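You operate a simulated robot arm through the tools that you are given. There is no shell and no other tool. Be economical: measure what you need, move in short steps, check, and stop when the job is done.

You run a simulated two-armed robot. Do the job below in one go: nothing can be reset, and whatever is moved stays where it is left.

TASK
Dose the white pot to its line in strokes of 250 ml.
Fine: set the dose dial and zero the counter; the drip tray goes aside and back. Where these are worked on the way, their far stop is far enough and under half their travel is too little: drip tray.

The check looks at the end state, three seconds after you hand in, the way a careful person would. Anything else that was tipped, shoved, dropped, spilled or broken makes it a failure.

THE ROBOT
Two 7-joint arms with fingered hands on one trunk, on a base that drives. Base frame: it is fixed to the floor where the robot stands at the start and does not move with it; the origin is under the middle of the robot, x ahead of it, y to its left, z up. Lengths are in mm, angles in degrees, forces in N, time in s.
The left shoulder is at the start at [71, 172, 1327], the right one opposite. Places, roughly: dose dial [1100, 0, 1000]; drip tray [1600, 600, 700]; pot [2250, 2000, 1250]; zero button [1400, 700, 1200]. Payload 5 kg a hand.
The tool frame of a hand sits at the grasp point between the pads (the TCP): z along the fingers, y along the line on which they close. The tips reach 43 mm beyond it. The gripper opens to 144 mm. The gripper's body begins 50 mm behind the TCP. The gripper is a hand of 5 fingers: y runs from the thumb to the fingers, the wrist lies at [-21, -124, -221] in the tool frame, and closing takes about 1.5 s.
Orientation is that of the tool frame in the base frame, as [roll, pitch, yaw] about the fixed x, y, z axes, in that order (R = Rz(yaw) Ry(pitch) Rx(roll)). With the fingers straight down and the wrist toward the robot, the tool's x, y and z point along [0, 1, 0], [1, 0, 0] and [0, 0, -1] of the base frame.

THE INTERFACE
- The arms move only by the tool servo_tool. It takes "left_deltas", "right_deltas" or both (then of equal length, played together; a hand with none holds still); each is a list that holds one entry, the list of rows, each a list of 7 numbers: the shift along the base's x, y, z in mm, then the turn, a rotation vector about the base's x, y, z in degrees, then the gripper command, from -1 (fully open) to 1 (shut), values between in proportion. In form: [[[x, y, z, rx, ry, rz, hand], ...]]. A call has 1 to 8 rows; each row is the pose to reach, as a shift and turn from the pose commanded when the call began. Rows are played at 5 a second. More than 50 mm and 8.6 degrees between two rows, or a gripper value outside its range, and nothing of the call is played. Where a pose cannot be reached the arm comes as near as it can. A force on the tool above 50 N (or 10 N above the force at the start of the call, whichever is more), or a blocked arm, ends the call early, and 0.2 s more pass. Each finger travels about 45 mm/s and halts on what it meets, pressing with about 28 N; the grip force reading is that of the motor and also rises with nothing between the fingers. The clock runs only during rows and for 0.2 s after the last one: add rows that repeat a pose to give the fingers time. It gives the time, the measured TCP pose, the force on the tool (base axes), the opening and the grip force at its end, in the units of the frame above (readings bear some noise), with the torque about the TCP (base axes, N m) and any sound that the robot's microphone picked up.
- Cameras (640 x 400 px; columns grow to the right, rows downward): "scene" is now at [135.6, 27.1, 1569.4]; the picture's right is [0.30, -0.95, 0.00], its down [-0.49, -0.15, -0.86] and it looks along [0.82, 0.26, -0.51] (base axes); focal length 277 px, centre (320, 200). "left" rides on the left gripper at [-86, -108, -168] in its tool frame; the picture's right is [-0.80, -0.28, 0.53], its down [0.54, -0.73, 0.42] and it looks along [0.27, 0.63, 0.73] (tool axes); focal length 275 px, centre (320, 200). "right" rides on the right gripper at [86, -108, -168] in its tool frame; the picture's right is [-0.80, 0.28, -0.53], its down [-0.54, -0.73, 0.42] and it looks along [-0.27, 0.63, 0.73] (tool axes); focal length 275 px, centre (320, 200). There is no depth. A picture from a camera that has moved, and an enlarged one, comes with that camera's place and axes in the base frame and with its lens.
- camera(camera): a new picture of that camera. It takes no simulated time.
- lift_body(by): slides the trunk up (or, below 0, down) by that many mm; the arms and the scene camera ride with it, the base frame stays. It gives what a move gives, with no picture.
- base_move(legs): drives the robot by 1 to 6 legs, each [ahead, left, turn to the left] in mm, mm and degrees, along the robot's own axes; the way and the turn of a leg run together, so that a leg with both is an arc; at most 1500 mm and 180 degrees a leg. The arms and the cameras ride along, it lands a little off, and it stops where it bumps. It gives what a move gives.
- preshape(shape, hand): the hand has 5 fingers and takes this shape, open, in about a second: jaw (thumb against the fingers, like two jaws); tri (thumb and two fingers); tip (a fingertip pinch); poke (one finger out to press); point (the index stretched); flat (the hand flat); cup (the hand cupped); fist (a fist). The gripper value then closes the fingers along that shape, each until it touches; the sizes above hold for jaw. It gives what a move gives, with no picture.
- aim_head(pan, tilt): turns the head with the scene camera to pan (to the left, within 86 degrees either way) and tilt (down, from -29 to 69), counted from straight ahead of the robot. It gives what a move gives.
- enlarge(camera, box): a new picture of the part [left, top, right, bottom] of that camera's present view, enlarged. It takes no simulated time.
- finish_job(): hands the job in; it is judged then, once.

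Work in short steps. Places have to be worked out from the pictures, the camera data and where the tool is seen: move nearer, look again, correct. Check each grasp and each placing, and mend what went wrong. You have 120 turns and 92 pictures in all, those below and enlarged ones among them. Open the grippers and draw the arms clear of the work before you hand the job in, unless the task says otherwise; then end with one line.

The tools are called after "Call:" by a JSON object that holds its "name" and its "arguments". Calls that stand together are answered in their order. servo_tool: Moves the arms, as the interface text tells. Its arguments: {"type":"object","properties":{"left_deltas":{"type":"array"},"right_deltas":{"type":"array"}},"required":[]} The other tools are called the same way: lift_body (by) slides the trunk up or down; preshape (shape, hand) gives the hand a shape; base_move (legs) drives the base; aim_head (pan, tilt) turns the head that bears the scene camera; camera (camera) takes a picture; enlarge (camera, box) takes an enlarged picture of a part of a camera's view; finish_job () hands the job in.

At the start:

```text
t: 0.0
left_ee_pos: [681.7, 401.4, 1231.1]
left_orientation: [180.0, 0.0, 90.0]
left_wrist_force: [1.0, -0.2, 0.1]
left_moment: [0.01, -0.01, 0.01]
left_gripper_width: 143.5
left_grip_force: 0.1
left_shape: jaw
right_ee_pos: [849.2, -125.4, 1186.7]
right_orientation: [179.8, 0.0, 90.1]
right_wrist_force: [-0.5, -0.4, -0.1]
right_moment: [-0.01, -0.01, 0.02]
right_gripper_width: 143.7
right_grip_force: 0.0
right_shape: jaw
trunk travel left (down, up): [-425.0, 515.0]
robot x, y, heading: [2.2, -0.2, 0.2]
head pan, tilt: [17.4, 30.7]
```

scene: 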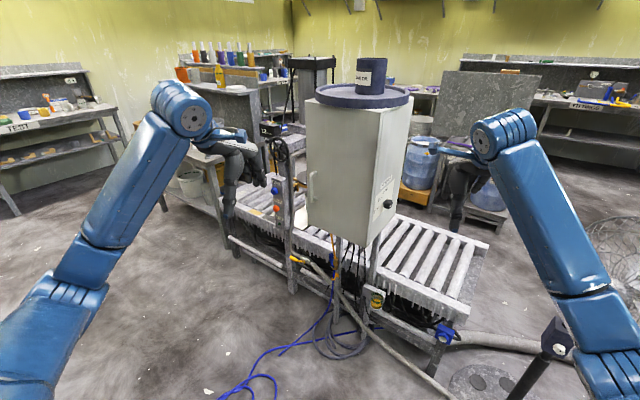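
right: 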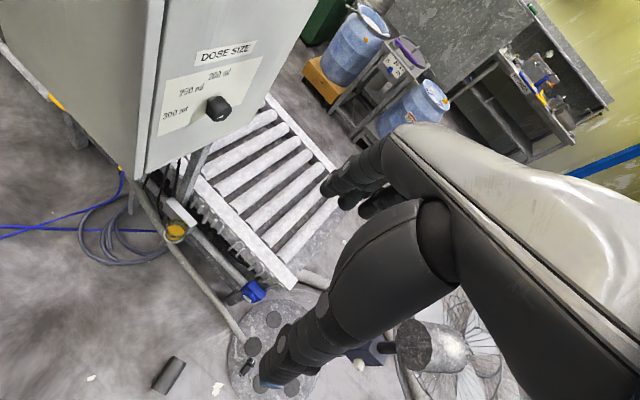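
left: 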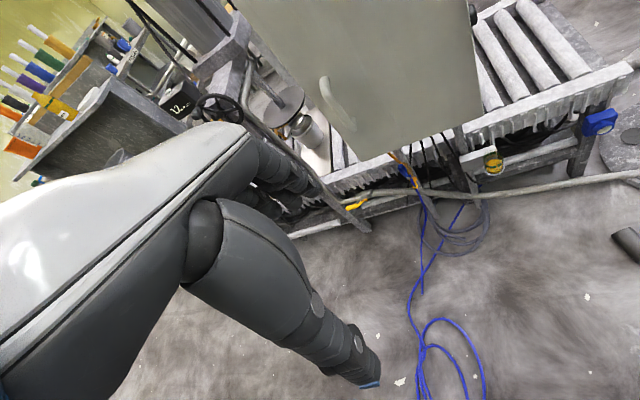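

I'll start by enlarging the dose dial and the machine area to understand the controls.

Call:
{"name": "enlarge", "arguments": {"camera": "right", "box": [130, 20, 290, 180]}}

Call:
{"name": "enlarge", "arguments": {"camera": "scene", "box": [160, 40, 440, 260]}}

```text
2.50 times, centred on (210, 100) of right
camera zoom: at [741.1, -38.7, 1353.4], right [0.28, -0.8, 0.53], down [-0.73, -0.54, -0.42], along [0.63, -0.27, -0.73], focal length 688 px, centre (595, 450)
```

zoom: 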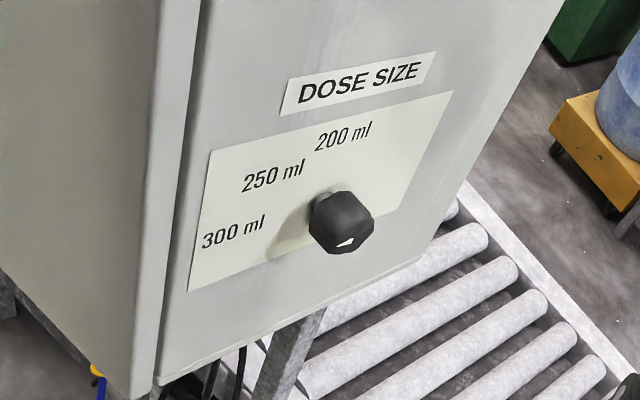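

```text
1.82 times, centred on (300, 150) of scene
camera zoom: at [135.6, 27.1, 1569.4], right [0.3, -0.95, 0.0], down [-0.49, -0.15, -0.86], along [0.82, 0.26, -0.51], focal length 503 px, centre (356, 291)
```

zoom: 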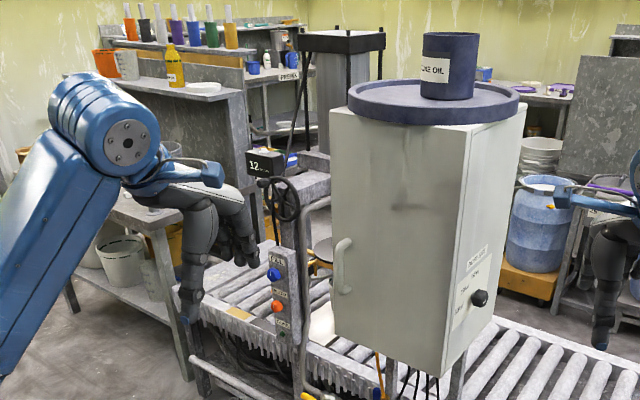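

The dial has 200/250/300 ml marks and a pointer. I'll look around further with the head.

Call:
{"name": "enlarge", "arguments": {"camera": "left", "box": [80, 0, 400, 200]}}

Call:
{"name": "aim_head", "arguments": {"pan": 40, "tilt": 15}}

Call:
{"name": "camera", "arguments": {"camera": "scene"}}

```text
2.00 times, centred on (240, 100) of left
camera zoom: at [572.7, 316.0, 1399.3], right [-0.28, -0.8, -0.53], down [-0.73, 0.54, -0.42], along [0.63, 0.27, -0.73], focal length 551 px, centre (480, 400)
```

zoom: 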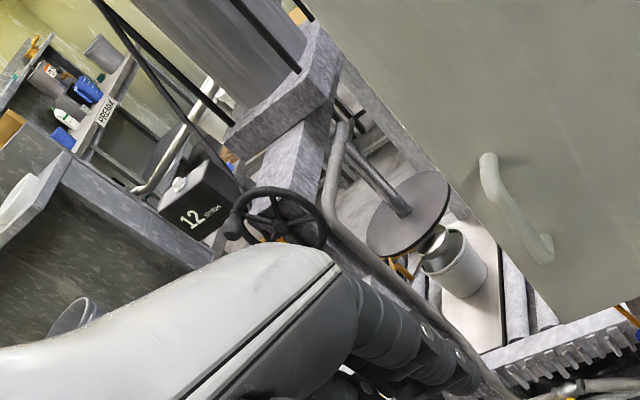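

```text
t: 0.9
left_ee_pos: [680.1, 402.1, 1230.1]
left_orientation: [179.9, 0.0, 90.0]
left_wrist_force: [0.3, 0.2, 0.8]
left_moment: [0.05, 0.02, 0.0]
left_gripper_width: 143.6
left_grip_force: 0.1
left_shape: jaw
right_ee_pos: [850.5, -125.4, 1186.3]
right_orientation: [179.9, 0.0, 89.9]
right_wrist_force: [0.2, -0.2, -0.6]
right_moment: [-0.01, -0.02, 0.02]
right_gripper_width: 143.8
right_grip_force: 0.0
right_shape: jaw
trunk travel left (down, up): [-425.0, 515.0]
robot x, y, heading: [0.2, -1.2, 0.2]
head pan, tilt: [40.0, 15.0]
```

```text
85 pictures are left
camera scene: at [121.2, 60.1, 1594.7], right [0.64, -0.77, 0.0], down [-0.2, -0.17, -0.97], along [0.74, 0.62, -0.26], focal length 277 px, centre (320, 200)
```

scene: 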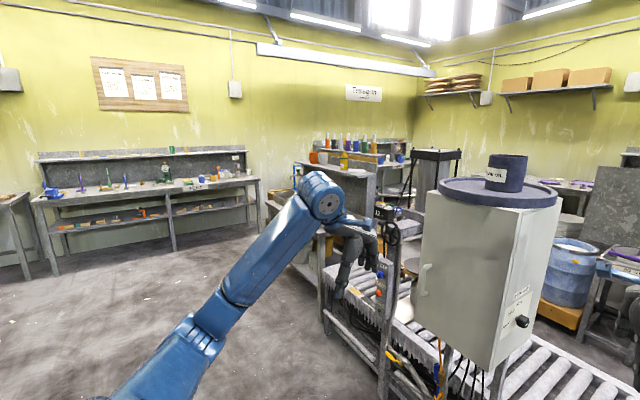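

Next I'll drive left to see the column, counter, drip tray and pot.

Call:
{"name": "base_move", "arguments": {"legs": [[0, 650, 0]]}}

Call:
{"name": "aim_head", "arguments": {"pan": 0, "tilt": 25}}

Call:
{"name": "camera", "arguments": {"camera": "scene"}}

Call:
{"name": "camera", "arguments": {"camera": "right"}}

```text
t: 2.5
left_ee_pos: [674.8, 551.9, 1230.1]
left_orientation: [-179.9, 0.1, 92.3]
left_wrist_force: [0.1, 0.1, -0.7]
left_moment: [-0.04, 0.03, 0.02]
left_gripper_width: 144.0
left_grip_force: 0.1
left_shape: jaw
right_ee_pos: [865.0, 32.9, 1188.4]
right_orientation: [-180.0, 0.1, 92.4]
right_wrist_force: [-0.5, 1.1, -0.3]
right_moment: [-0.08, -0.01, -0.02]
right_gripper_width: 143.6
right_grip_force: 0.1
right_shape: jaw
trunk travel left (down, up): [-425.0, 515.0]
robot x, y, heading: [11.7, 119.7, 2.5]
head pan, tilt: [40.0, 15.0]
stopped in leg 1: the robot was blocked; the commanded pose is now the measured one
```

```text
t: 3.5
left_ee_pos: [675.7, 551.4, 1231.0]
left_orientation: [179.9, 0.0, 92.3]
left_wrist_force: [-1.3, 0.0, 0.1]
left_moment: [0.05, -0.03, 0.02]
left_gripper_width: 143.8
left_grip_force: 0.1
left_shape: jaw
right_ee_pos: [864.6, 30.5, 1187.4]
right_orientation: [180.0, 0.0, 92.2]
right_wrist_force: [-0.5, -0.1, 0.0]
right_moment: [0.02, -0.03, -0.01]
right_gripper_width: 143.7
right_grip_force: 0.1
right_shape: jaw
trunk travel left (down, up): [-425.0, 515.0]
robot x, y, heading: [9.5, 125.4, 2.7]
head pan, tilt: [0.0, 25.0]
```

```text
84 pictures are left
camera scene: at [151.7, 127.8, 1578.6], right [0.04, -1.0, 0.0], down [-0.42, -0.02, -0.91], along [0.91, 0.04, -0.42], focal length 277 px, centre (320, 200)
```

scene: 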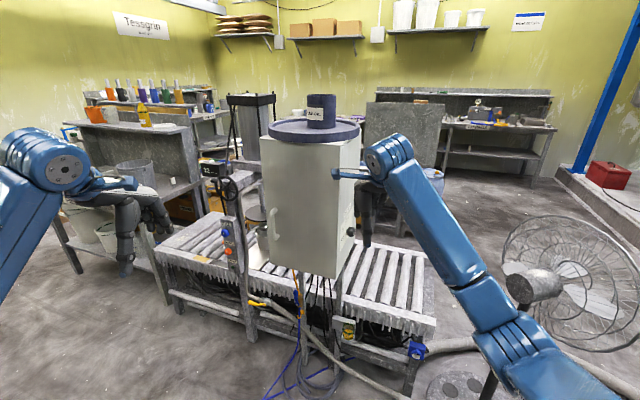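

```text
83 pictures are left
camera right: at [752.9, 112.4, 1354.2], right [0.31, -0.78, 0.53], down [-0.7, -0.57, -0.42], along [0.64, -0.24, -0.73], focal length 275 px, centre (320, 200)
```

right: 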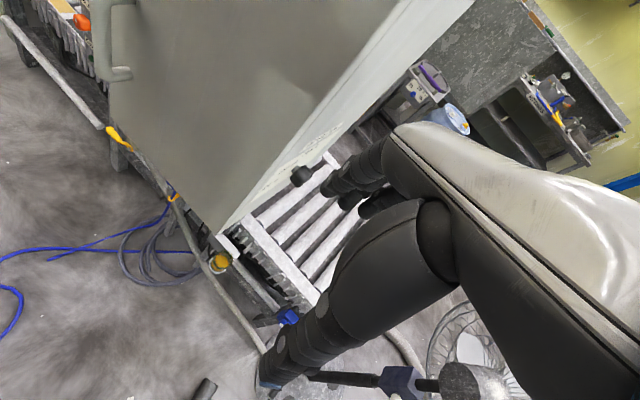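

The base was blocked; I look down to both sides to see by what.

Call:
{"name": "aim_head", "arguments": {"pan": 60, "tilt": 60}}

Call:
{"name": "camera", "arguments": {"camera": "scene"}}

Call:
{"name": "aim_head", "arguments": {"pan": -45, "tilt": 50}}

Call:
{"name": "camera", "arguments": {"camera": "scene"}}

```text
t: 4.8
left_ee_pos: [674.7, 551.4, 1230.9]
left_orientation: [-180.0, -0.1, 92.3]
left_wrist_force: [0.0, -0.3, 0.1]
left_moment: [0.02, -0.02, 0.0]
left_gripper_width: 144.0
left_grip_force: 0.0
left_shape: jaw
right_ee_pos: [865.2, 31.7, 1187.5]
right_orientation: [179.9, 0.0, 92.2]
right_wrist_force: [0.0, -1.0, -0.4]
right_moment: [-0.01, 0.05, 0.0]
right_gripper_width: 143.9
right_grip_force: 0.0
right_shape: jaw
trunk travel left (down, up): [-425.0, 515.0]
robot x, y, heading: [9.5, 125.3, 2.2]
head pan, tilt: [60.0, 60.0]
```

```text
82 pictures are left
camera scene: at [91.2, 183.7, 1528.5], right [0.89, -0.46, 0.0], down [-0.4, -0.77, -0.5], along [0.23, 0.44, -0.87], focal length 277 px, centre (320, 200)
```

scene: 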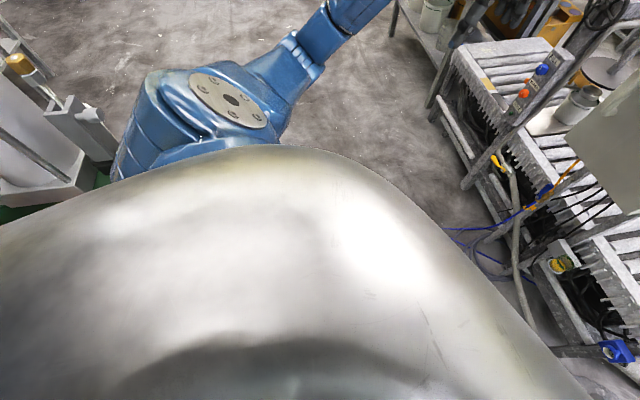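

```text
t: 6.7
left_ee_pos: [674.6, 552.7, 1231.6]
left_orientation: [180.0, 0.0, 92.3]
left_wrist_force: [0.1, -0.2, 0.9]
left_moment: [-0.01, -0.01, 0.01]
left_gripper_width: 143.8
left_grip_force: 0.0
left_shape: jaw
right_ee_pos: [865.5, 31.8, 1186.9]
right_orientation: [-180.0, 0.0, 92.1]
right_wrist_force: [-0.1, 0.2, -0.5]
right_moment: [0.0, -0.01, 0.01]
right_gripper_width: 144.0
right_grip_force: 0.2
right_shape: jaw
trunk travel left (down, up): [-425.0, 515.0]
robot x, y, heading: [8.4, 120.2, 2.4]
head pan, tilt: [-45.0, 50.0]
```

```text
81 pictures are left
camera scene: at [116.9, 72.5, 1541.0], right [-0.68, -0.74, 0.0], down [-0.56, 0.52, -0.64], along [0.47, -0.43, -0.77], focal length 277 px, centre (320, 200)
```

scene: 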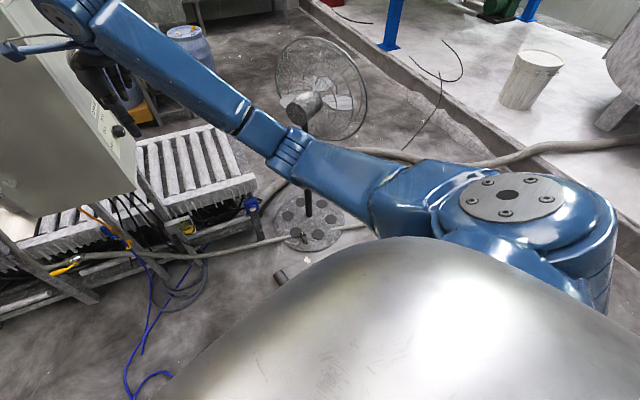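

The block is likely something at the rear left. I look there.

Call:
{"name": "aim_head", "arguments": {"pan": 86, "tilt": 45}}

Call:
{"name": "camera", "arguments": {"camera": "scene"}}

```text
t: 8.8
left_ee_pos: [674.7, 551.9, 1231.1]
left_orientation: [180.0, 0.0, 92.3]
left_wrist_force: [0.5, -0.1, -0.6]
left_moment: [-0.02, 0.01, -0.03]
left_gripper_width: 143.8
left_grip_force: 0.1
left_shape: jaw
right_ee_pos: [866.7, 31.9, 1187.3]
right_orientation: [180.0, 0.1, 92.3]
right_wrist_force: [-0.7, -0.5, -0.3]
right_moment: [0.01, 0.01, 0.03]
right_gripper_width: 144.1
right_grip_force: 0.0
right_shape: jaw
trunk travel left (down, up): [-425.0, 515.0]
robot x, y, heading: [8.4, 118.7, 2.4]
head pan, tilt: [85.9, 45.0]
```

```text
80 pictures are left
camera scene: at [62.5, 205.8, 1547.9], right [1.0, -0.03, 0.0], down [-0.02, -0.71, -0.71], along [0.02, 0.71, -0.71], focal length 277 px, centre (320, 200)
```

scene: 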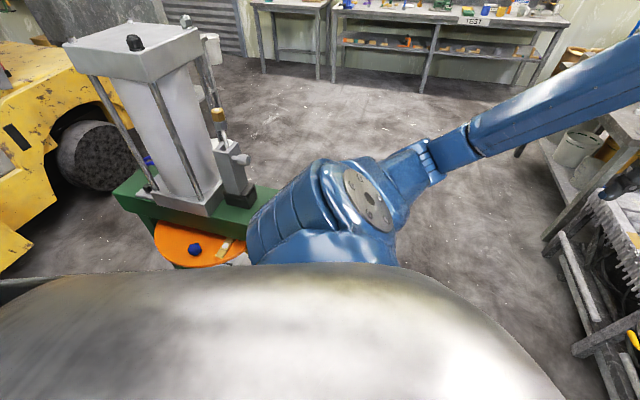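

The press stand at the rear left blocks. I'll pull both hands in, then drive forward and left.

Call:
{"name": "servo_tool", "arguments": {"right_deltas": [[[-50, 0, 0, 0, 0, 0, -1], [-100, 0, 0, 0, 0, 0, -1], [-150, 0, 0, 0, 0, 0, -1], [-200, 0, 0, 0, 0, 0, -1], [-250, -20, 0, 0, 0, 0, -1], [-300, -40, 0, 0, 0, 0, -1], [-340, -60, 0, 0, 0, 0, -1]]], "left_deltas": [[[-30, 0, 0, 0, 0, 0, -1], [-60, 0, 0, 0, 0, 0, -1], [-90, 0, 0, 0, 0, 0, -1], [-120, 0, 0, 0, 0, 0, -1], [-150, 0, 0, 0, 0, 0, -1], [-180, 0, 0, 0, 0, 0, -1], [-200, 0, 0, 0, 0, 0, -1]]]}}

Call:
{"name": "base_move", "arguments": {"legs": [[300, -20, -2.4], [0, 550, 0]]}}

Call:
{"name": "aim_head", "arguments": {"pan": 0, "tilt": 30}}

Call:
{"name": "camera", "arguments": {"camera": "scene"}}

```text
refused: row 5 steps farther than a row can; nothing moved
```

```text
t: 10.9
left_ee_pos: [987.5, 507.1, 1233.3]
left_orientation: [180.0, 0.0, 89.7]
left_wrist_force: [0.0, -0.3, -0.7]
left_moment: [-0.08, -0.02, -0.02]
left_gripper_width: 144.2
left_grip_force: 0.0
left_shape: jaw
right_ee_pos: [1156.9, -25.8, 1191.3]
right_orientation: [179.6, -0.1, 89.6]
right_wrist_force: [-6.5, -20.6, -2.7]
right_moment: [3.34, -1.33, 2.84]
right_gripper_width: 144.0
right_grip_force: 0.1
right_shape: jaw
trunk travel left (down, up): [-425.0, 515.0]
robot x, y, heading: [312.7, 109.0, -0.1]
head pan, tilt: [85.9, 45.0]
stopped in leg 1: the force on the tool passed its limit at 107 N (the readings are from after the stop); the commanded pose is now the measured one
```

```text
t: 12.5
left_ee_pos: [986.9, 504.6, 1233.8]
left_orientation: [179.9, -0.2, 89.9]
left_wrist_force: [0.1, 0.6, 0.8]
left_moment: [-0.01, -0.01, -0.01]
left_gripper_width: 143.8
left_grip_force: 0.0
left_shape: jaw
right_ee_pos: [1155.9, -25.2, 1190.8]
right_orientation: [179.7, -0.2, 89.9]
right_wrist_force: [-6.7, -28.7, 1.4]
right_moment: [5.37, -1.06, 4.07]
right_gripper_width: 144.1
right_grip_force: 0.1
right_shape: jaw
trunk travel left (down, up): [-425.0, 515.0]
robot x, y, heading: [309.1, 108.4, 0.1]
head pan, tilt: [0.0, 30.0]
```

```text
79 pictures are left
camera scene: at [445.6, 103.0, 1570.7], right [0.0, -1.0, 0.0], down [-0.5, 0.0, -0.87], along [0.87, 0.0, -0.5], focal length 277 px, centre (320, 200)
```

scene: 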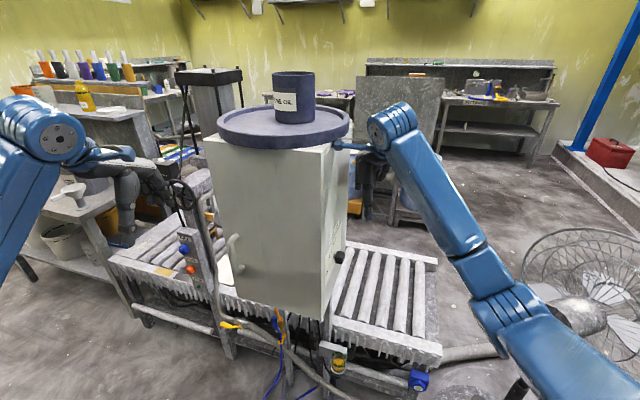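

My mistake: the retraction was refused and the right hand now rests against the cabinet's side. I'll ease it away in -y, then pull back.

Call:
{"name": "servo_tool", "arguments": {"right_deltas": [[[-5, -25, 0, 0, 0, 0, -1], [-10, -60, 0, 0, 0, 0, -1], [-20, -100, 0, 0, 0, 0, -1]]]}}

Call:
{"name": "camera", "arguments": {"camera": "right"}}

```text
t: 13.3
left_ee_pos: [987.9, 509.9, 1233.0]
left_orientation: [-180.0, 0.0, 90.1]
left_wrist_force: [0.6, 0.0, 0.7]
left_moment: [0.01, 0.05, 0.0]
left_gripper_width: 143.9
left_grip_force: 0.1
left_shape: jaw
right_ee_pos: [1138.5, -122.8, 1189.9]
right_orientation: [179.9, -0.1, 89.9]
right_wrist_force: [0.0, -0.6, 0.2]
right_moment: [0.04, 0.0, 0.02]
right_gripper_width: 143.6
right_grip_force: 0.0
right_shape: jaw
trunk travel left (down, up): [-425.0, 515.0]
robot x, y, heading: [306.9, 104.6, 0.1]
head pan, tilt: [0.0, 30.0]
```

```text
78 pictures are left
camera right: at [1028.2, -37.4, 1356.5], right [0.28, -0.8, 0.53], down [-0.72, -0.54, -0.43], along [0.63, -0.27, -0.73], focal length 275 px, centre (320, 200)
```

right: 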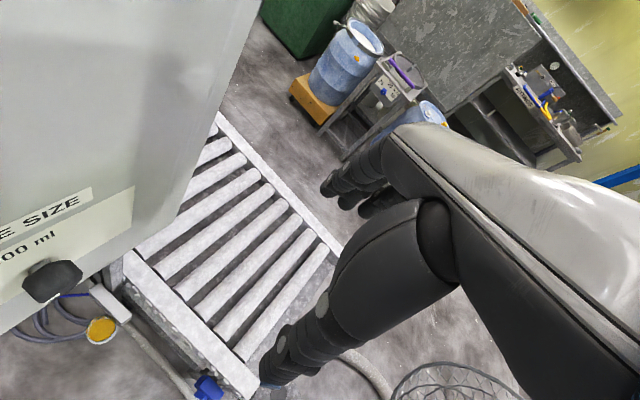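

The hand is free. As the dial is close, I'll turn the right hand to point at the dial face (tool z toward +y), backing off first.

Call:
{"name": "servo_tool", "arguments": {"right_deltas": [[[-8, -30, -15, 8.5, 0, 0, -1], [-16, -60, -30, 17, 0, 0, -1], [-24, -90, -45, 25.5, 0, 0, -1], [-32, -115, -60, 34, 0, 0, -1], [-40, -140, -75, 42.5, 0, 0, -1], [-48, -160, -90, 51, 0, 0, -1], [-50, -170, -105, 59.5, 0, 0, -1], [-50, -170, -120, 68, 0, 0, -1]]]}}

```text
t: 15.1
left_ee_pos: [989.2, 509.0, 1231.6]
left_orientation: [180.0, 0.0, 90.0]
left_wrist_force: [0.0, 0.1, 0.2]
left_moment: [0.02, -0.01, 0.02]
left_gripper_width: 143.9
left_grip_force: 0.1
left_shape: jaw
right_ee_pos: [1088.9, -290.4, 1070.6]
right_orientation: [-179.9, -68.1, 89.8]
right_wrist_force: [0.6, -0.4, 0.7]
right_moment: [-0.01, -0.02, 0.02]
right_gripper_width: 143.8
right_grip_force: 0.1
right_shape: jaw
trunk travel left (down, up): [-425.0, 515.0]
robot x, y, heading: [306.4, 106.9, -0.1]
head pan, tilt: [0.0, 30.0]
```

Now finishing the turn to horizontal with a yaw of about -15 degrees to face the panel.

Call:
{"name": "servo_tool", "arguments": {"right_deltas": [[[-5, 0, -15, 7, 0, 0, -1], [-10, 0, -30, 15, 0, 0, -1], [-15, 0, -45, 22, 0, 0, -1], [-20, 0, -55, 22, -1.5, -7.8, -1], [-30, 0, -65, 22, -2.9, -15, -1]]]}}

Call:
{"name": "camera", "arguments": {"camera": "right"}}

Call:
{"name": "enlarge", "arguments": {"camera": "scene", "box": [280, 180, 480, 320]}}

```text
t: 16.3
left_ee_pos: [988.0, 511.0, 1232.2]
left_orientation: [179.9, 0.1, 90.0]
left_wrist_force: [-0.8, 0.3, -0.8]
left_moment: [-0.01, 0.0, 0.01]
left_gripper_width: 143.9
left_grip_force: 0.1
left_shape: jaw
right_ee_pos: [1057.3, -288.9, 1009.1]
right_orientation: [-0.6, -89.7, -104.9]
right_wrist_force: [0.2, 0.4, 1.1]
right_moment: [-0.05, 0.01, -0.04]
right_gripper_width: 143.9
right_grip_force: 0.0
right_shape: jaw
trunk travel left (down, up): [-425.0, 515.0]
robot x, y, heading: [305.8, 107.6, -0.1]
head pan, tilt: [0.0, 30.0]
```

```text
77 pictures are left
camera right: at [907.2, -422.7, 1092.6], right [0.13, -0.59, -0.8], down [-0.59, 0.6, -0.54], along [0.8, 0.54, -0.27], focal length 275 px, centre (320, 200)
```

right: 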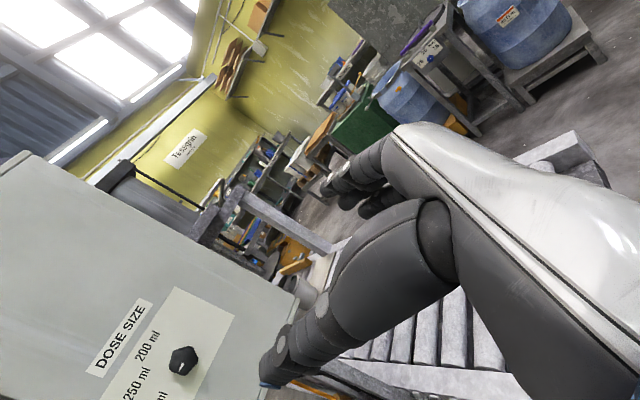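

```text
2.86 times, centred on (380, 250) of scene
camera zoom: at [445.8, 109.2, 1570.7], right [0.0, -1.0, 0.0], down [-0.5, 0.0, -0.87], along [0.87, 0.0, -0.5], focal length 791 px, centre (149, 57)
```

zoom: 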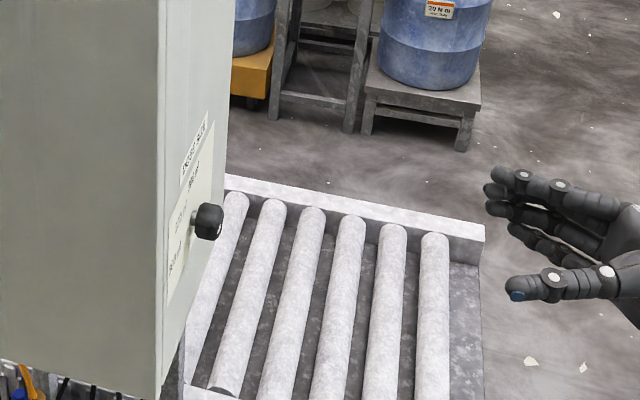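

Enlarging the knob to read the pointer.

Call:
{"name": "enlarge", "arguments": {"camera": "right", "box": [80, 280, 272, 400]}}

```text
3.33 times, centred on (176, 340) of right
camera zoom: at [907.2, -422.7, 1092.6], right [0.13, -0.59, -0.8], down [-0.59, 0.6, -0.54], along [0.8, 0.54, -0.27], focal length 918 px, centre (800, -267)
```

zoom: 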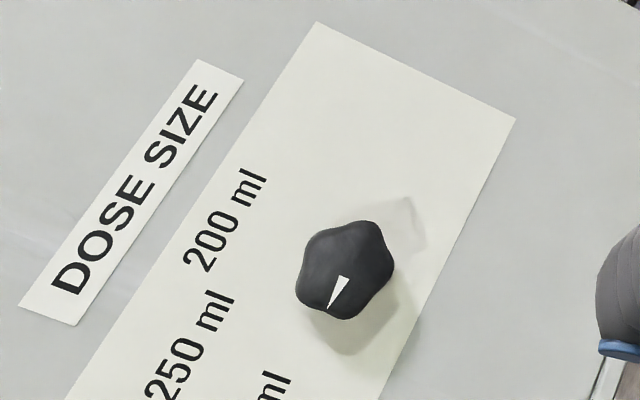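

The pointer sits at 300 ml (left); 250 ml is about 45° clockwise. Knob near (1063, 47, 1021). I approach to about 110 mm in front of it along its axis.

Call:
{"name": "servo_tool", "arguments": {"right_deltas": [[[-10, 45, 5, 0, 0, 0, -1], [-20, 90, 10, 0, 0, 0, -1], [-23, 135, 12, 0, 0, 0, -1], [-23, 180, 12, 0, 0, 0, -1], [-23, 230, 12, 0, 0, 0, -1]]]}}

Call:
{"name": "camera", "arguments": {"camera": "right"}}

Call:
{"name": "enlarge", "arguments": {"camera": "scene", "box": [280, 180, 480, 320]}}

```text
t: 17.5
left_ee_pos: [988.8, 510.9, 1231.3]
left_orientation: [180.0, 0.1, 89.9]
left_wrist_force: [-0.5, 0.8, -0.2]
left_moment: [-0.02, -0.02, -0.02]
left_gripper_width: 143.8
left_grip_force: 0.0
left_shape: jaw
right_ee_pos: [1038.2, -60.2, 1018.9]
right_orientation: [-44.6, -89.9, -60.8]
right_wrist_force: [-0.5, -0.2, -0.1]
right_moment: [-0.05, 0.0, -0.03]
right_gripper_width: 143.8
right_grip_force: 0.0
right_shape: jaw
trunk travel left (down, up): [-425.0, 515.0]
robot x, y, heading: [304.7, 108.3, 0.1]
head pan, tilt: [0.0, 30.0]
```

```text
74 pictures are left
camera right: at [888.8, -193.3, 1103.1], right [0.13, -0.59, -0.8], down [-0.59, 0.6, -0.54], along [0.8, 0.54, -0.27], focal length 275 px, centre (320, 200)
```

right: 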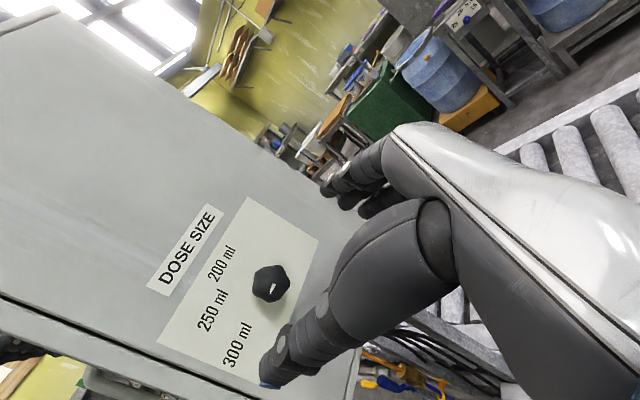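

```text
2.86 times, centred on (380, 250) of scene
camera zoom: at [447.2, 109.8, 1570.5], right [0.0, -1.0, 0.0], down [-0.5, 0.0, -0.87], along [0.87, 0.0, -0.5], focal length 791 px, centre (149, 57)
```

zoom: 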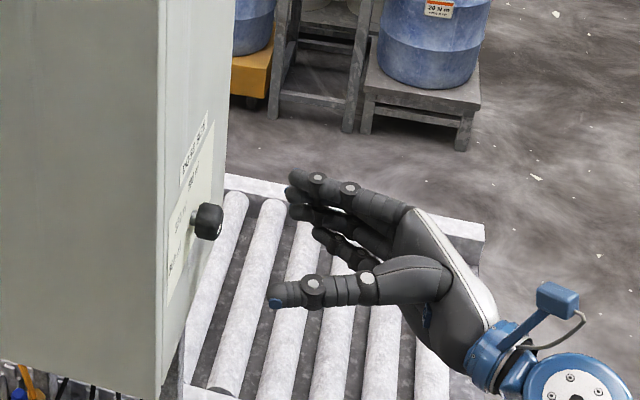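

Knob confirmed at about (1062, 47, 1020). Advancing so that the fingers straddle it, tips just short of the plate.

Call:
{"name": "servo_tool", "arguments": {"right_deltas": [[[5, 22, 0, 0, 0, 0, -1], [10, 45, 0, 0, 0, 0, -1], [15, 68, 1, 0, 0, 0, -1], [20, 88, 1, 0, 0, 0, -1]]]}}

Call:
{"name": "enlarge", "arguments": {"camera": "scene", "box": [300, 200, 440, 298]}}

Call:
{"name": "camera", "arguments": {"camera": "right"}}

```text
t: 18.5
left_ee_pos: [987.2, 503.4, 1233.6]
left_orientation: [180.0, -0.1, 89.8]
left_wrist_force: [0.2, -0.6, -0.6]
left_moment: [0.05, -0.02, 0.0]
left_gripper_width: 144.0
left_grip_force: 0.0
left_shape: jaw
right_ee_pos: [1055.1, 22.5, 1018.7]
right_orientation: [-13.8, -89.7, -92.1]
right_wrist_force: [-9.2, -19.1, -1.7]
right_moment: [-0.33, 0.29, -1.65]
right_gripper_width: 141.7
right_grip_force: 0.0
right_shape: jaw
trunk travel left (down, up): [-425.0, 515.0]
robot x, y, heading: [308.5, 105.9, -0.2]
head pan, tilt: [0.0, 30.0]
```

```text
4.08 times, centred on (370, 249) of scene
camera zoom: at [445.1, 103.2, 1570.7], right [0.0, -1.0, 0.0], down [-0.5, 0.0, -0.87], along [0.87, 0.0, -0.5], focal length 1130 px, centre (116, 0)
```

zoom: 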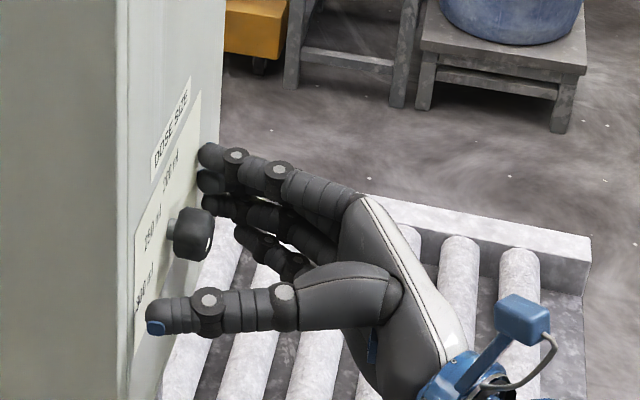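

```text
71 pictures are left
camera right: at [905.3, -110.1, 1104.1], right [0.13, -0.59, -0.8], down [-0.58, 0.61, -0.54], along [0.8, 0.54, -0.27], focal length 275 px, centre (320, 200)
```

right: 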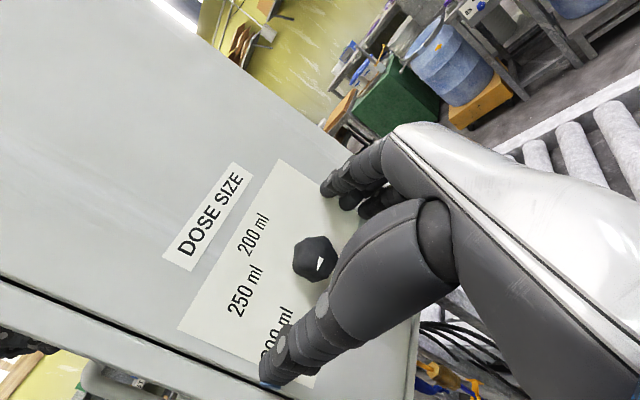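

The tips touch the plate (about 19 N). I back off a little and close gently.

Call:
{"name": "servo_tool", "arguments": {"right_deltas": [[[-3, -11, 1, 0, 0, 0, -1], [-3, -11, 1, 0, 0, 0, -0.5], [-3, -11, 1, 0, 0, 0, 0], [-3, -11, 1, 0, 0, 0, 0.3], [-3, -11, 1, 0, 0, 0, 0.6], [-3, -11, 1, 0, 0, 0, 1], [-3, -11, 1, 0, 0, 0, 1], [-3, -11, 1, 0, 0, 0, 1]]]}}

Call:
{"name": "enlarge", "arguments": {"camera": "scene", "box": [300, 200, 440, 298]}}

```text
t: 20.3
left_ee_pos: [988.6, 510.1, 1232.6]
left_orientation: [-180.0, 0.0, 90.0]
left_wrist_force: [0.4, 0.0, 0.4]
left_moment: [0.0, 0.02, -0.03]
left_gripper_width: 143.6
left_grip_force: 0.1
left_shape: jaw
right_ee_pos: [1051.9, 18.2, 1020.5]
right_orientation: [4.6, -89.9, -109.9]
right_wrist_force: [-2.6, 0.0, -0.1]
right_moment: [0.04, 0.04, 0.0]
right_gripper_width: 30.0
right_grip_force: 21.4
right_shape: jaw
trunk travel left (down, up): [-425.0, 515.0]
robot x, y, heading: [306.8, 106.6, 0.3]
head pan, tilt: [0.0, 30.0]
```

```text
4.08 times, centred on (370, 249) of scene
camera zoom: at [446.8, 108.6, 1570.6], right [0.0, -1.0, 0.0], down [-0.5, 0.0, -0.87], along [0.87, 0.0, -0.5], focal length 1130 px, centre (116, 0)
```

zoom: 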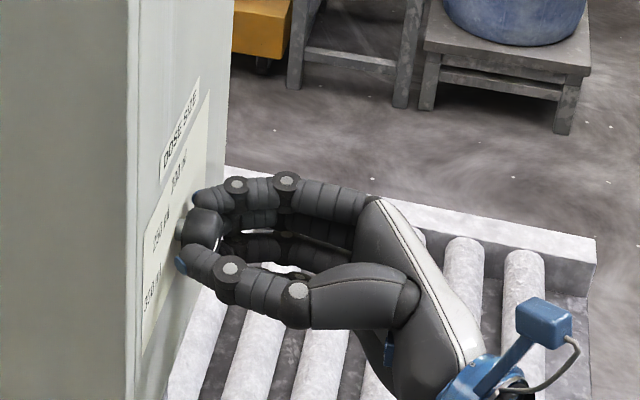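

Knob gripped (30 mm). Turning 45° clockwise about its axis.

Call:
{"name": "servo_tool", "arguments": {"right_deltas": [[[0, 0, 0, 2, 7.2, 0, 1], [0, 0, 0, 3.9, 14.5, 0, 1], [0, 0, 0, 5.9, 21.7, 0, 1], [0, 0, 0, 7.8, 29, 0, 1], [0, 0, 0, 9.8, 36.2, 0, 1], [0, 0, 0, 11.7, 43.5, 0, 1], [0, 0, 0, 11.7, 43.5, 0, 1]]]}}

Call:
{"name": "camera", "arguments": {"camera": "right"}}

Call:
{"name": "enlarge", "arguments": {"camera": "scene", "box": [300, 200, 440, 298]}}

```text
t: 21.9
left_ee_pos: [988.9, 510.2, 1230.1]
left_orientation: [179.8, 0.1, 90.0]
left_wrist_force: [0.1, 0.1, 0.2]
left_moment: [0.0, -0.02, 0.02]
left_gripper_width: 143.9
left_grip_force: 0.0
left_shape: jaw
right_ee_pos: [1051.3, 18.2, 1020.0]
right_orientation: [-90.1, -44.9, -15.3]
right_wrist_force: [5.4, 4.9, 12.0]
right_moment: [0.34, -0.16, -0.16]
right_gripper_width: 29.2
right_grip_force: 27.9
right_shape: jaw
trunk travel left (down, up): [-425.0, 515.0]
robot x, y, heading: [306.5, 106.6, -0.0]
head pan, tilt: [0.0, 30.0]
```

```text
69 pictures are left
camera right: at [992.1, -139.6, 1157.7], right [-0.49, -0.42, -0.76], down [-0.75, 0.65, 0.13], along [0.44, 0.64, -0.63], focal length 275 px, centre (320, 200)
```

right: 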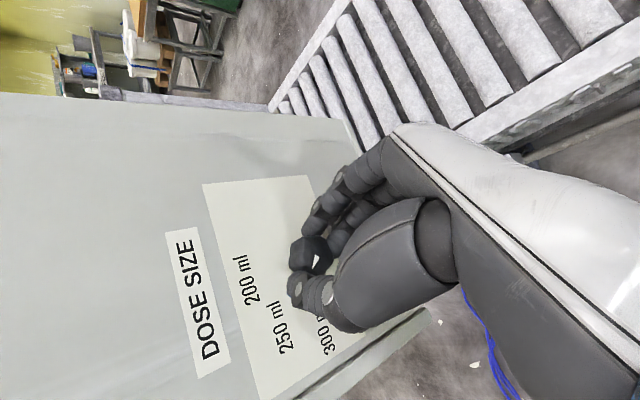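

```text
4.08 times, centred on (370, 249) of scene
camera zoom: at [446.4, 109.4, 1570.7], right [0.0, -1.0, 0.0], down [-0.5, 0.0, -0.87], along [0.87, 0.0, -0.5], focal length 1130 px, centre (116, 0)
```

zoom: 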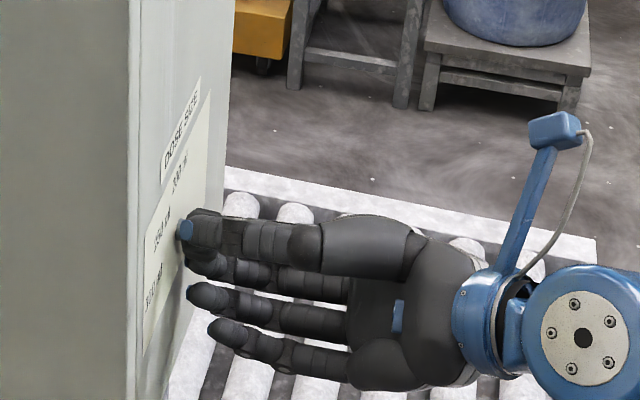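

Open and draw back along the axis, then look at the pointer.

Call:
{"name": "servo_tool", "arguments": {"right_deltas": [[[0, 0, 0, 11.7, 0, 0, 0], [0, 0, 0, 0, 0, 0, -1], [0, 0, 0, 0, 0, 0, -1]]]}}

```text
refused: row 1 steps farther than a row can; nothing moved
```

Correcting that row: open without any turning, then back off.

Call:
{"name": "servo_tool", "arguments": {"right_deltas": [[[0, 0, 0, 0, 0, 0, 0], [0, 0, 0, 0, 0, 0, -0.5], [0, 0, 0, 0, 0, 0, -1], [0, 0, 0, 0, 0, 0, -1], [-12, -45, 0, 0, 0, 0, -1], [-24, -90, 0, 0, 0, 0, -1], [-30, -130, 0, 0, 0, 0, -1]]]}}

Call:
{"name": "enlarge", "arguments": {"camera": "right", "box": [160, 160, 400, 400]}}

```text
t: 23.5
left_ee_pos: [986.5, 509.7, 1232.3]
left_orientation: [-180.0, 0.0, 90.0]
left_wrist_force: [-0.2, -0.2, 0.1]
left_moment: [0.02, -0.01, 0.0]
left_gripper_width: 143.9
left_grip_force: 0.1
left_shape: jaw
right_ee_pos: [1020.9, -114.5, 1018.1]
right_orientation: [-90.3, -44.9, -15.1]
right_wrist_force: [-0.1, 0.4, -0.8]
right_moment: [0.05, -0.03, -0.01]
right_gripper_width: 143.8
right_grip_force: 0.0
right_shape: jaw
trunk travel left (down, up): [-425.0, 515.0]
robot x, y, heading: [304.2, 109.7, 0.2]
head pan, tilt: [0.0, 30.0]
```

```text
1.67 times, centred on (280, 280) of right
camera zoom: at [961.0, -271.3, 1155.1], right [-0.49, -0.42, -0.76], down [-0.75, 0.64, 0.13], along [0.44, 0.64, -0.63], focal length 459 px, centre (387, 67)
```

zoom: 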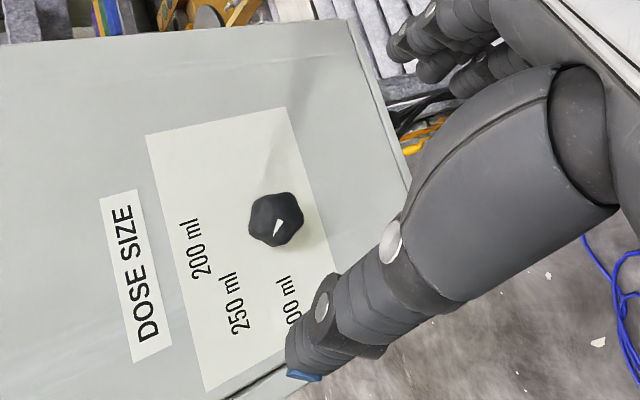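

Call:
{"name": "enlarge", "arguments": {"camera": "right", "box": [220, 210, 300, 290]}}

```text
5.00 times, centred on (260, 250) of right
camera zoom: at [961.0, -271.3, 1155.1], right [-0.49, -0.42, -0.76], down [-0.75, 0.64, 0.13], along [0.44, 0.64, -0.63], focal length 1376 px, centre (620, -50)
```

zoom: 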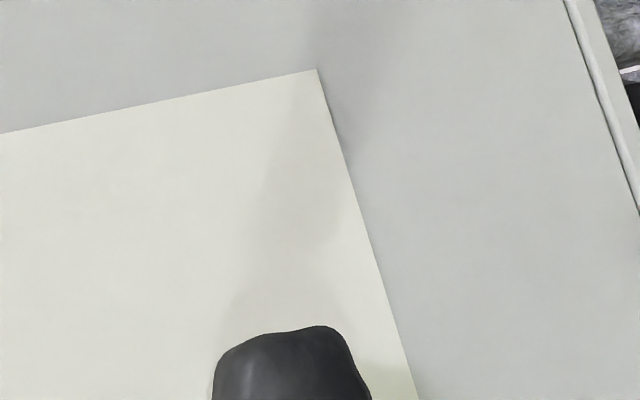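

Call:
{"name": "enlarge", "arguments": {"camera": "right", "box": [204, 262, 300, 322]}}

```text
6.67 times, centred on (252, 292) of right
camera zoom: at [961.0, -271.3, 1155.1], right [-0.49, -0.42, -0.76], down [-0.75, 0.64, 0.13], along [0.44, 0.64, -0.63], focal length 1835 px, centre (773, -413)
```

zoom: 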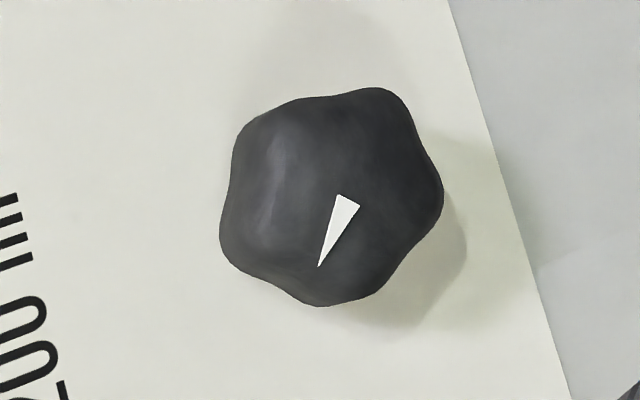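

The pointer is at 45°, on 250 ml. Now I bring the right hand back to a hanging pose and draw it in.

Call:
{"name": "servo_tool", "arguments": {"right_deltas": [[[-10, -30, 0, -2, -7.2, 0, -1], [-20, -60, 0, -3.9, -14.5, 0, -1], [-30, -90, 0, -5.9, -21.7, 0, -1], [-40, -120, 0, -7.8, -29, 0, -1], [-50, -150, 0, -9.8, -36.2, 0, -1], [-70, -180, 0, -11.7, -43.5, 0, -1]]]}}

Call:
{"name": "servo_tool", "arguments": {"right_deltas": [[[-20, 0, 20, -8, 2, 0, -1], [-50, 0, 40, -16, 4, 0, -1], [-80, 0, 60, -24, 6, 0, -1], [-120, 0, 80, -32, 8, 0, -1], [-160, 0, 100, -40, 10, 0, -1], [-200, 0, 110, -48, 12, 0, -1], [-240, 0, 120, -56, 14, 0, -1], [-280, 0, 130, -64, 16, 0, -1]]]}}

Call:
{"name": "camera", "arguments": {"camera": "scene"}}

```text
t: 24.9
left_ee_pos: [986.7, 510.5, 1231.9]
left_orientation: [179.8, 0.1, 90.0]
left_wrist_force: [1.0, 0.9, 0.3]
left_moment: [0.01, -0.01, 0.04]
left_gripper_width: 143.7
left_grip_force: 0.0
left_shape: jaw
right_ee_pos: [951.5, -295.5, 1020.5]
right_orientation: [1.0, -89.9, -106.4]
right_wrist_force: [-0.1, 0.0, -0.2]
right_moment: [-0.04, -0.02, -0.03]
right_gripper_width: 143.9
right_grip_force: 0.2
right_shape: jaw
trunk travel left (down, up): [-425.0, 515.0]
robot x, y, heading: [306.3, 108.0, 0.2]
head pan, tilt: [0.0, 30.0]
```

```text
t: 26.7
left_ee_pos: [987.1, 509.9, 1231.9]
left_orientation: [179.9, 0.0, 90.0]
left_wrist_force: [-0.1, 0.7, -0.1]
left_moment: [-0.01, -0.03, 0.05]
left_gripper_width: 144.1
left_grip_force: 0.0
left_shape: jaw
right_ee_pos: [717.1, -362.1, 1150.3]
right_orientation: [178.8, -24.2, 75.9]
right_wrist_force: [-0.3, -0.2, 0.4]
right_moment: [-0.01, 0.0, 0.02]
right_gripper_width: 143.7
right_grip_force: 0.0
right_shape: jaw
right hand out of reach, approached as far as the arm can: row 7, 8
trunk travel left (down, up): [-425.0, 515.0]
robot x, y, heading: [307.5, 109.9, 0.1]
head pan, tilt: [0.0, 30.0]
```

```text
64 pictures are left
camera scene: at [446.0, 108.3, 1570.6], right [0.0, -1.0, 0.0], down [-0.5, 0.0, -0.87], along [0.87, 0.0, -0.5], focal length 277 px, centre (320, 200)
```

scene: 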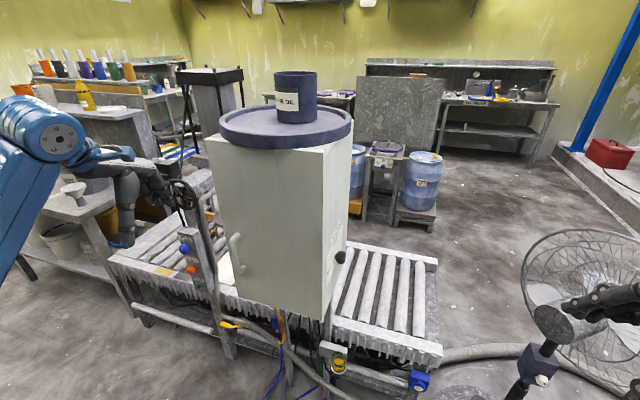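

The dial side is clear. I pull the left hand in, then drive left (checking that the hand has moved first).

Call:
{"name": "servo_tool", "arguments": {"left_deltas": [[[-45, 0, 0, 0, 0, 0, -1], [-90, 0, 0, 0, 0, 0, -1], [-135, 0, 0, 0, 0, 0, -1], [-180, 0, 0, 0, 0, 0, -1], [-225, 0, 0, 0, 0, 0, -1], [-260, 0, 0, 0, 0, 0, -1]]], "right_deltas": [[[-5, 10, 0, 0, 0, 0, -1], [-10, 20, 0, 0, 0, 0, -1], [-15, 30, 0, 0, 0, 0, -1], [-20, 40, 0, 0, 0, 0, -1], [-25, 50, 0, 0, 0, 0, -1], [-30, 60, 0, 0, 0, 0, -1]]]}}

```text
t: 28.1
left_ee_pos: [754.6, 530.4, 1248.7]
left_orientation: [-179.8, 0.0, 89.9]
left_wrist_force: [-0.4, 1.3, 0.1]
left_moment: [0.0, -0.02, 0.01]
left_gripper_width: 143.8
left_grip_force: 0.0
left_shape: jaw
left hand out of reach, approached as far as the arm can: row 5, 6
right_ee_pos: [718.4, -363.0, 1152.2]
right_orientation: [178.7, -24.2, 75.9]
right_wrist_force: [-0.3, -0.2, 0.0]
right_moment: [-0.01, 0.02, -0.01]
right_gripper_width: 143.9
right_grip_force: 0.0
right_shape: jaw
right hand out of reach, approached as far as the arm can: row 1, 2, 3, 4, 5, 6
trunk travel left (down, up): [-425.0, 515.0]
robot x, y, heading: [306.8, 108.0, 0.3]
head pan, tilt: [0.0, 30.0]
```

Both hands are in. Driving left.

Call:
{"name": "base_move", "arguments": {"legs": [[0, 480, 0]]}}

Call:
{"name": "camera", "arguments": {"camera": "scene"}}

```text
t: 30.5
left_ee_pos: [755.9, 920.0, 1248.9]
left_orientation: [179.8, 0.1, 90.2]
left_wrist_force: [-0.1, 1.1, -0.5]
left_moment: [-0.11, 0.02, -0.01]
left_gripper_width: 144.3
left_grip_force: 0.1
left_shape: jaw
right_ee_pos: [720.3, 28.1, 1153.0]
right_orientation: [178.7, -24.2, 76.0]
right_wrist_force: [0.2, 1.6, 1.5]
right_moment: [-0.1, -0.01, -0.03]
right_gripper_width: 144.0
right_grip_force: 0.0
right_shape: jaw
trunk travel left (down, up): [-425.0, 515.0]
robot x, y, heading: [312.4, 496.5, 0.0]
head pan, tilt: [0.0, 30.0]
stopped in leg 1: the robot was blocked; the commanded pose is now the measured one
```

```text
63 pictures are left
camera scene: at [447.6, 499.4, 1570.8], right [0.0, -1.0, 0.0], down [-0.5, 0.0, -0.87], along [0.87, 0.0, -0.5], focal length 277 px, centre (320, 200)
```

scene: 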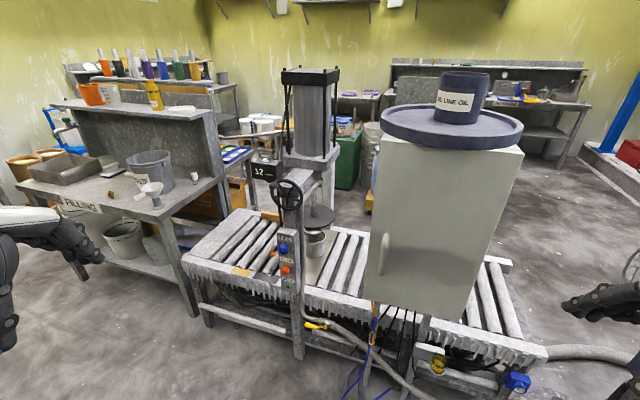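

Good view of the machine now; enlarging it and the filling bench.

Call:
{"name": "enlarge", "arguments": {"camera": "scene", "box": [220, 60, 380, 320]}}

Call:
{"name": "enlarge", "arguments": {"camera": "scene", "box": [10, 40, 260, 270]}}

Call:
{"name": "enlarge", "arguments": {"camera": "scene", "box": [260, 210, 360, 290]}}

```text
1.54 times, centred on (300, 190) of scene
camera zoom: at [447.6, 499.4, 1570.8], right [0.0, -1.0, 0.0], down [-0.5, 0.0, -0.87], along [0.87, 0.0, -0.5], focal length 426 px, centre (351, 215)
```

zoom: 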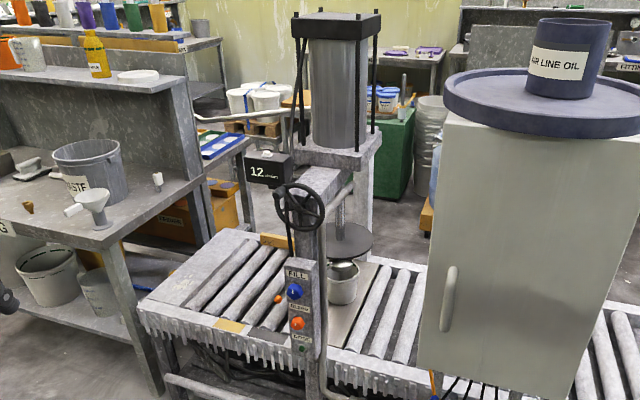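

```text
1.74 times, centred on (135, 155) of scene
camera zoom: at [447.6, 499.4, 1570.8], right [0.0, -1.0, 0.0], down [-0.5, 0.0, -0.87], along [0.87, 0.0, -0.5], focal length 482 px, centre (642, 278)
```

zoom: 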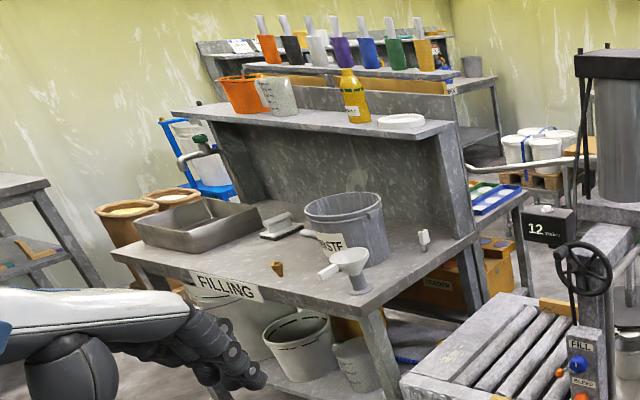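

```text
5.00 times, centred on (310, 250) of scene
camera zoom: at [447.6, 499.4, 1570.8], right [0.0, -1.0, 0.0], down [-0.5, 0.0, -0.87], along [0.87, 0.0, -0.5], focal length 1384 px, centre (370, -50)
```

zoom: 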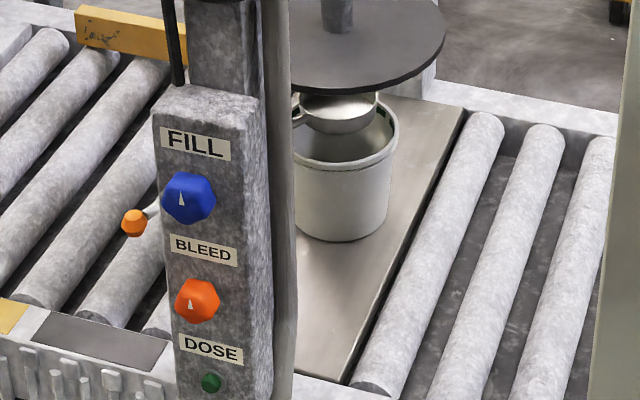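

The nozzle has FILL/BLEED knobs, a green DOSE button and a swing arm with an orange knob. The place given for the pot projects to the shelf with the orange bucket and white jug; enlarging both.

Call:
{"name": "enlarge", "arguments": {"camera": "scene", "box": [70, 70, 150, 120]}}

Call:
{"name": "enlarge", "arguments": {"camera": "scene", "box": [285, 195, 345, 245]}}

```text
8.00 times, centred on (110, 95) of scene
camera zoom: at [447.6, 499.4, 1570.8], right [0.0, -1.0, 0.0], down [-0.5, 0.0, -0.87], along [0.87, 0.0, -0.5], focal length 2215 px, centre (2000, 1040)
```

zoom: 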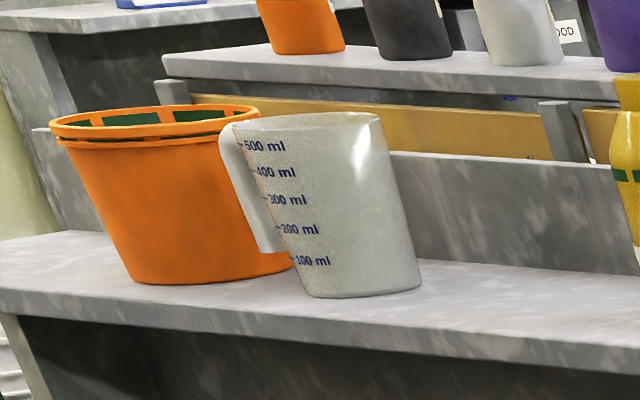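

```text
8.00 times, centred on (315, 220) of scene
camera zoom: at [447.6, 499.4, 1570.8], right [0.0, -1.0, 0.0], down [-0.5, 0.0, -0.87], along [0.87, 0.0, -0.5], focal length 2215 px, centre (360, 40)
```

zoom: 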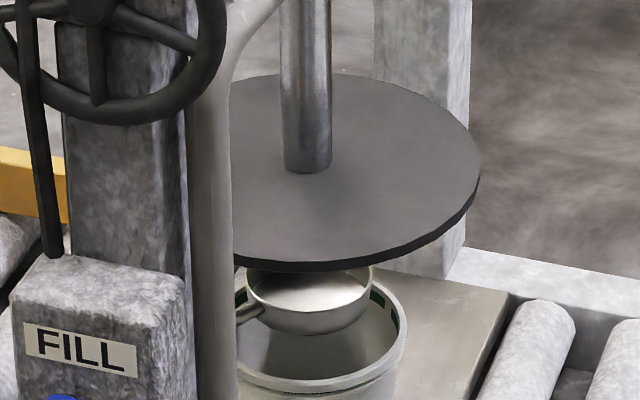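

The can under the nozzle has a green line band inside, as has the orange bucket. I'll tuck the right hand centrally so I can drive nearer for a close look.

Call:
{"name": "servo_tool", "arguments": {"right_deltas": [[[0, 45, 0, 0, 0, 0, -1], [0, 90, 0, 0, 0, 0, -1], [-5, 135, 0, -8, 2, 0, -1], [-20, 180, 0, -16, 4, 0, -1], [-40, 220, 0, -23, 6, 0, -1], [-60, 260, 0, -23, 6, 0, -1], [-80, 290, 0, -23, 6, 0, -1]]]}}

Call:
{"name": "aim_head", "arguments": {"pan": 10, "tilt": 40}}

```text
t: 32.3
left_ee_pos: [758.2, 922.7, 1246.8]
left_orientation: [-179.9, 0.2, 90.0]
left_wrist_force: [-0.8, 0.9, -1.7]
left_moment: [-0.05, 0.06, -0.01]
left_gripper_width: 144.0
left_grip_force: 0.0
left_shape: jaw
right_ee_pos: [839.0, 286.0, 1230.1]
right_orientation: [-172.0, -18.6, 55.3]
right_wrist_force: [0.6, 0.6, -0.1]
right_moment: [-0.05, 0.02, -0.05]
right_gripper_width: 143.9
right_grip_force: 0.1
right_shape: jaw
right hand out of reach, approached as far as the arm can: row 1, 2, 3, 4, 5, 6, 7
trunk travel left (down, up): [-425.0, 515.0]
robot x, y, heading: [312.1, 498.4, 0.5]
head pan, tilt: [0.0, 30.0]
stopped in row 7 (right hand): the arm was blocked; the commanded pose is now the measured one
```

```text
t: 33.0
left_ee_pos: [757.3, 918.8, 1248.0]
left_orientation: [180.0, 0.0, 90.1]
left_wrist_force: [-1.9, -0.2, 0.0]
left_moment: [-0.01, -0.01, 0.0]
left_gripper_width: 144.1
left_grip_force: 0.0
left_shape: jaw
right_ee_pos: [837.0, 282.7, 1230.5]
right_orientation: [-172.0, -18.7, 55.4]
right_wrist_force: [-0.9, 0.4, 0.4]
right_moment: [0.03, 0.04, 0.02]
right_gripper_width: 143.7
right_grip_force: 0.0
right_shape: jaw
trunk travel left (down, up): [-425.0, 515.0]
robot x, y, heading: [311.9, 499.1, 0.1]
head pan, tilt: [10.0, 40.0]
```

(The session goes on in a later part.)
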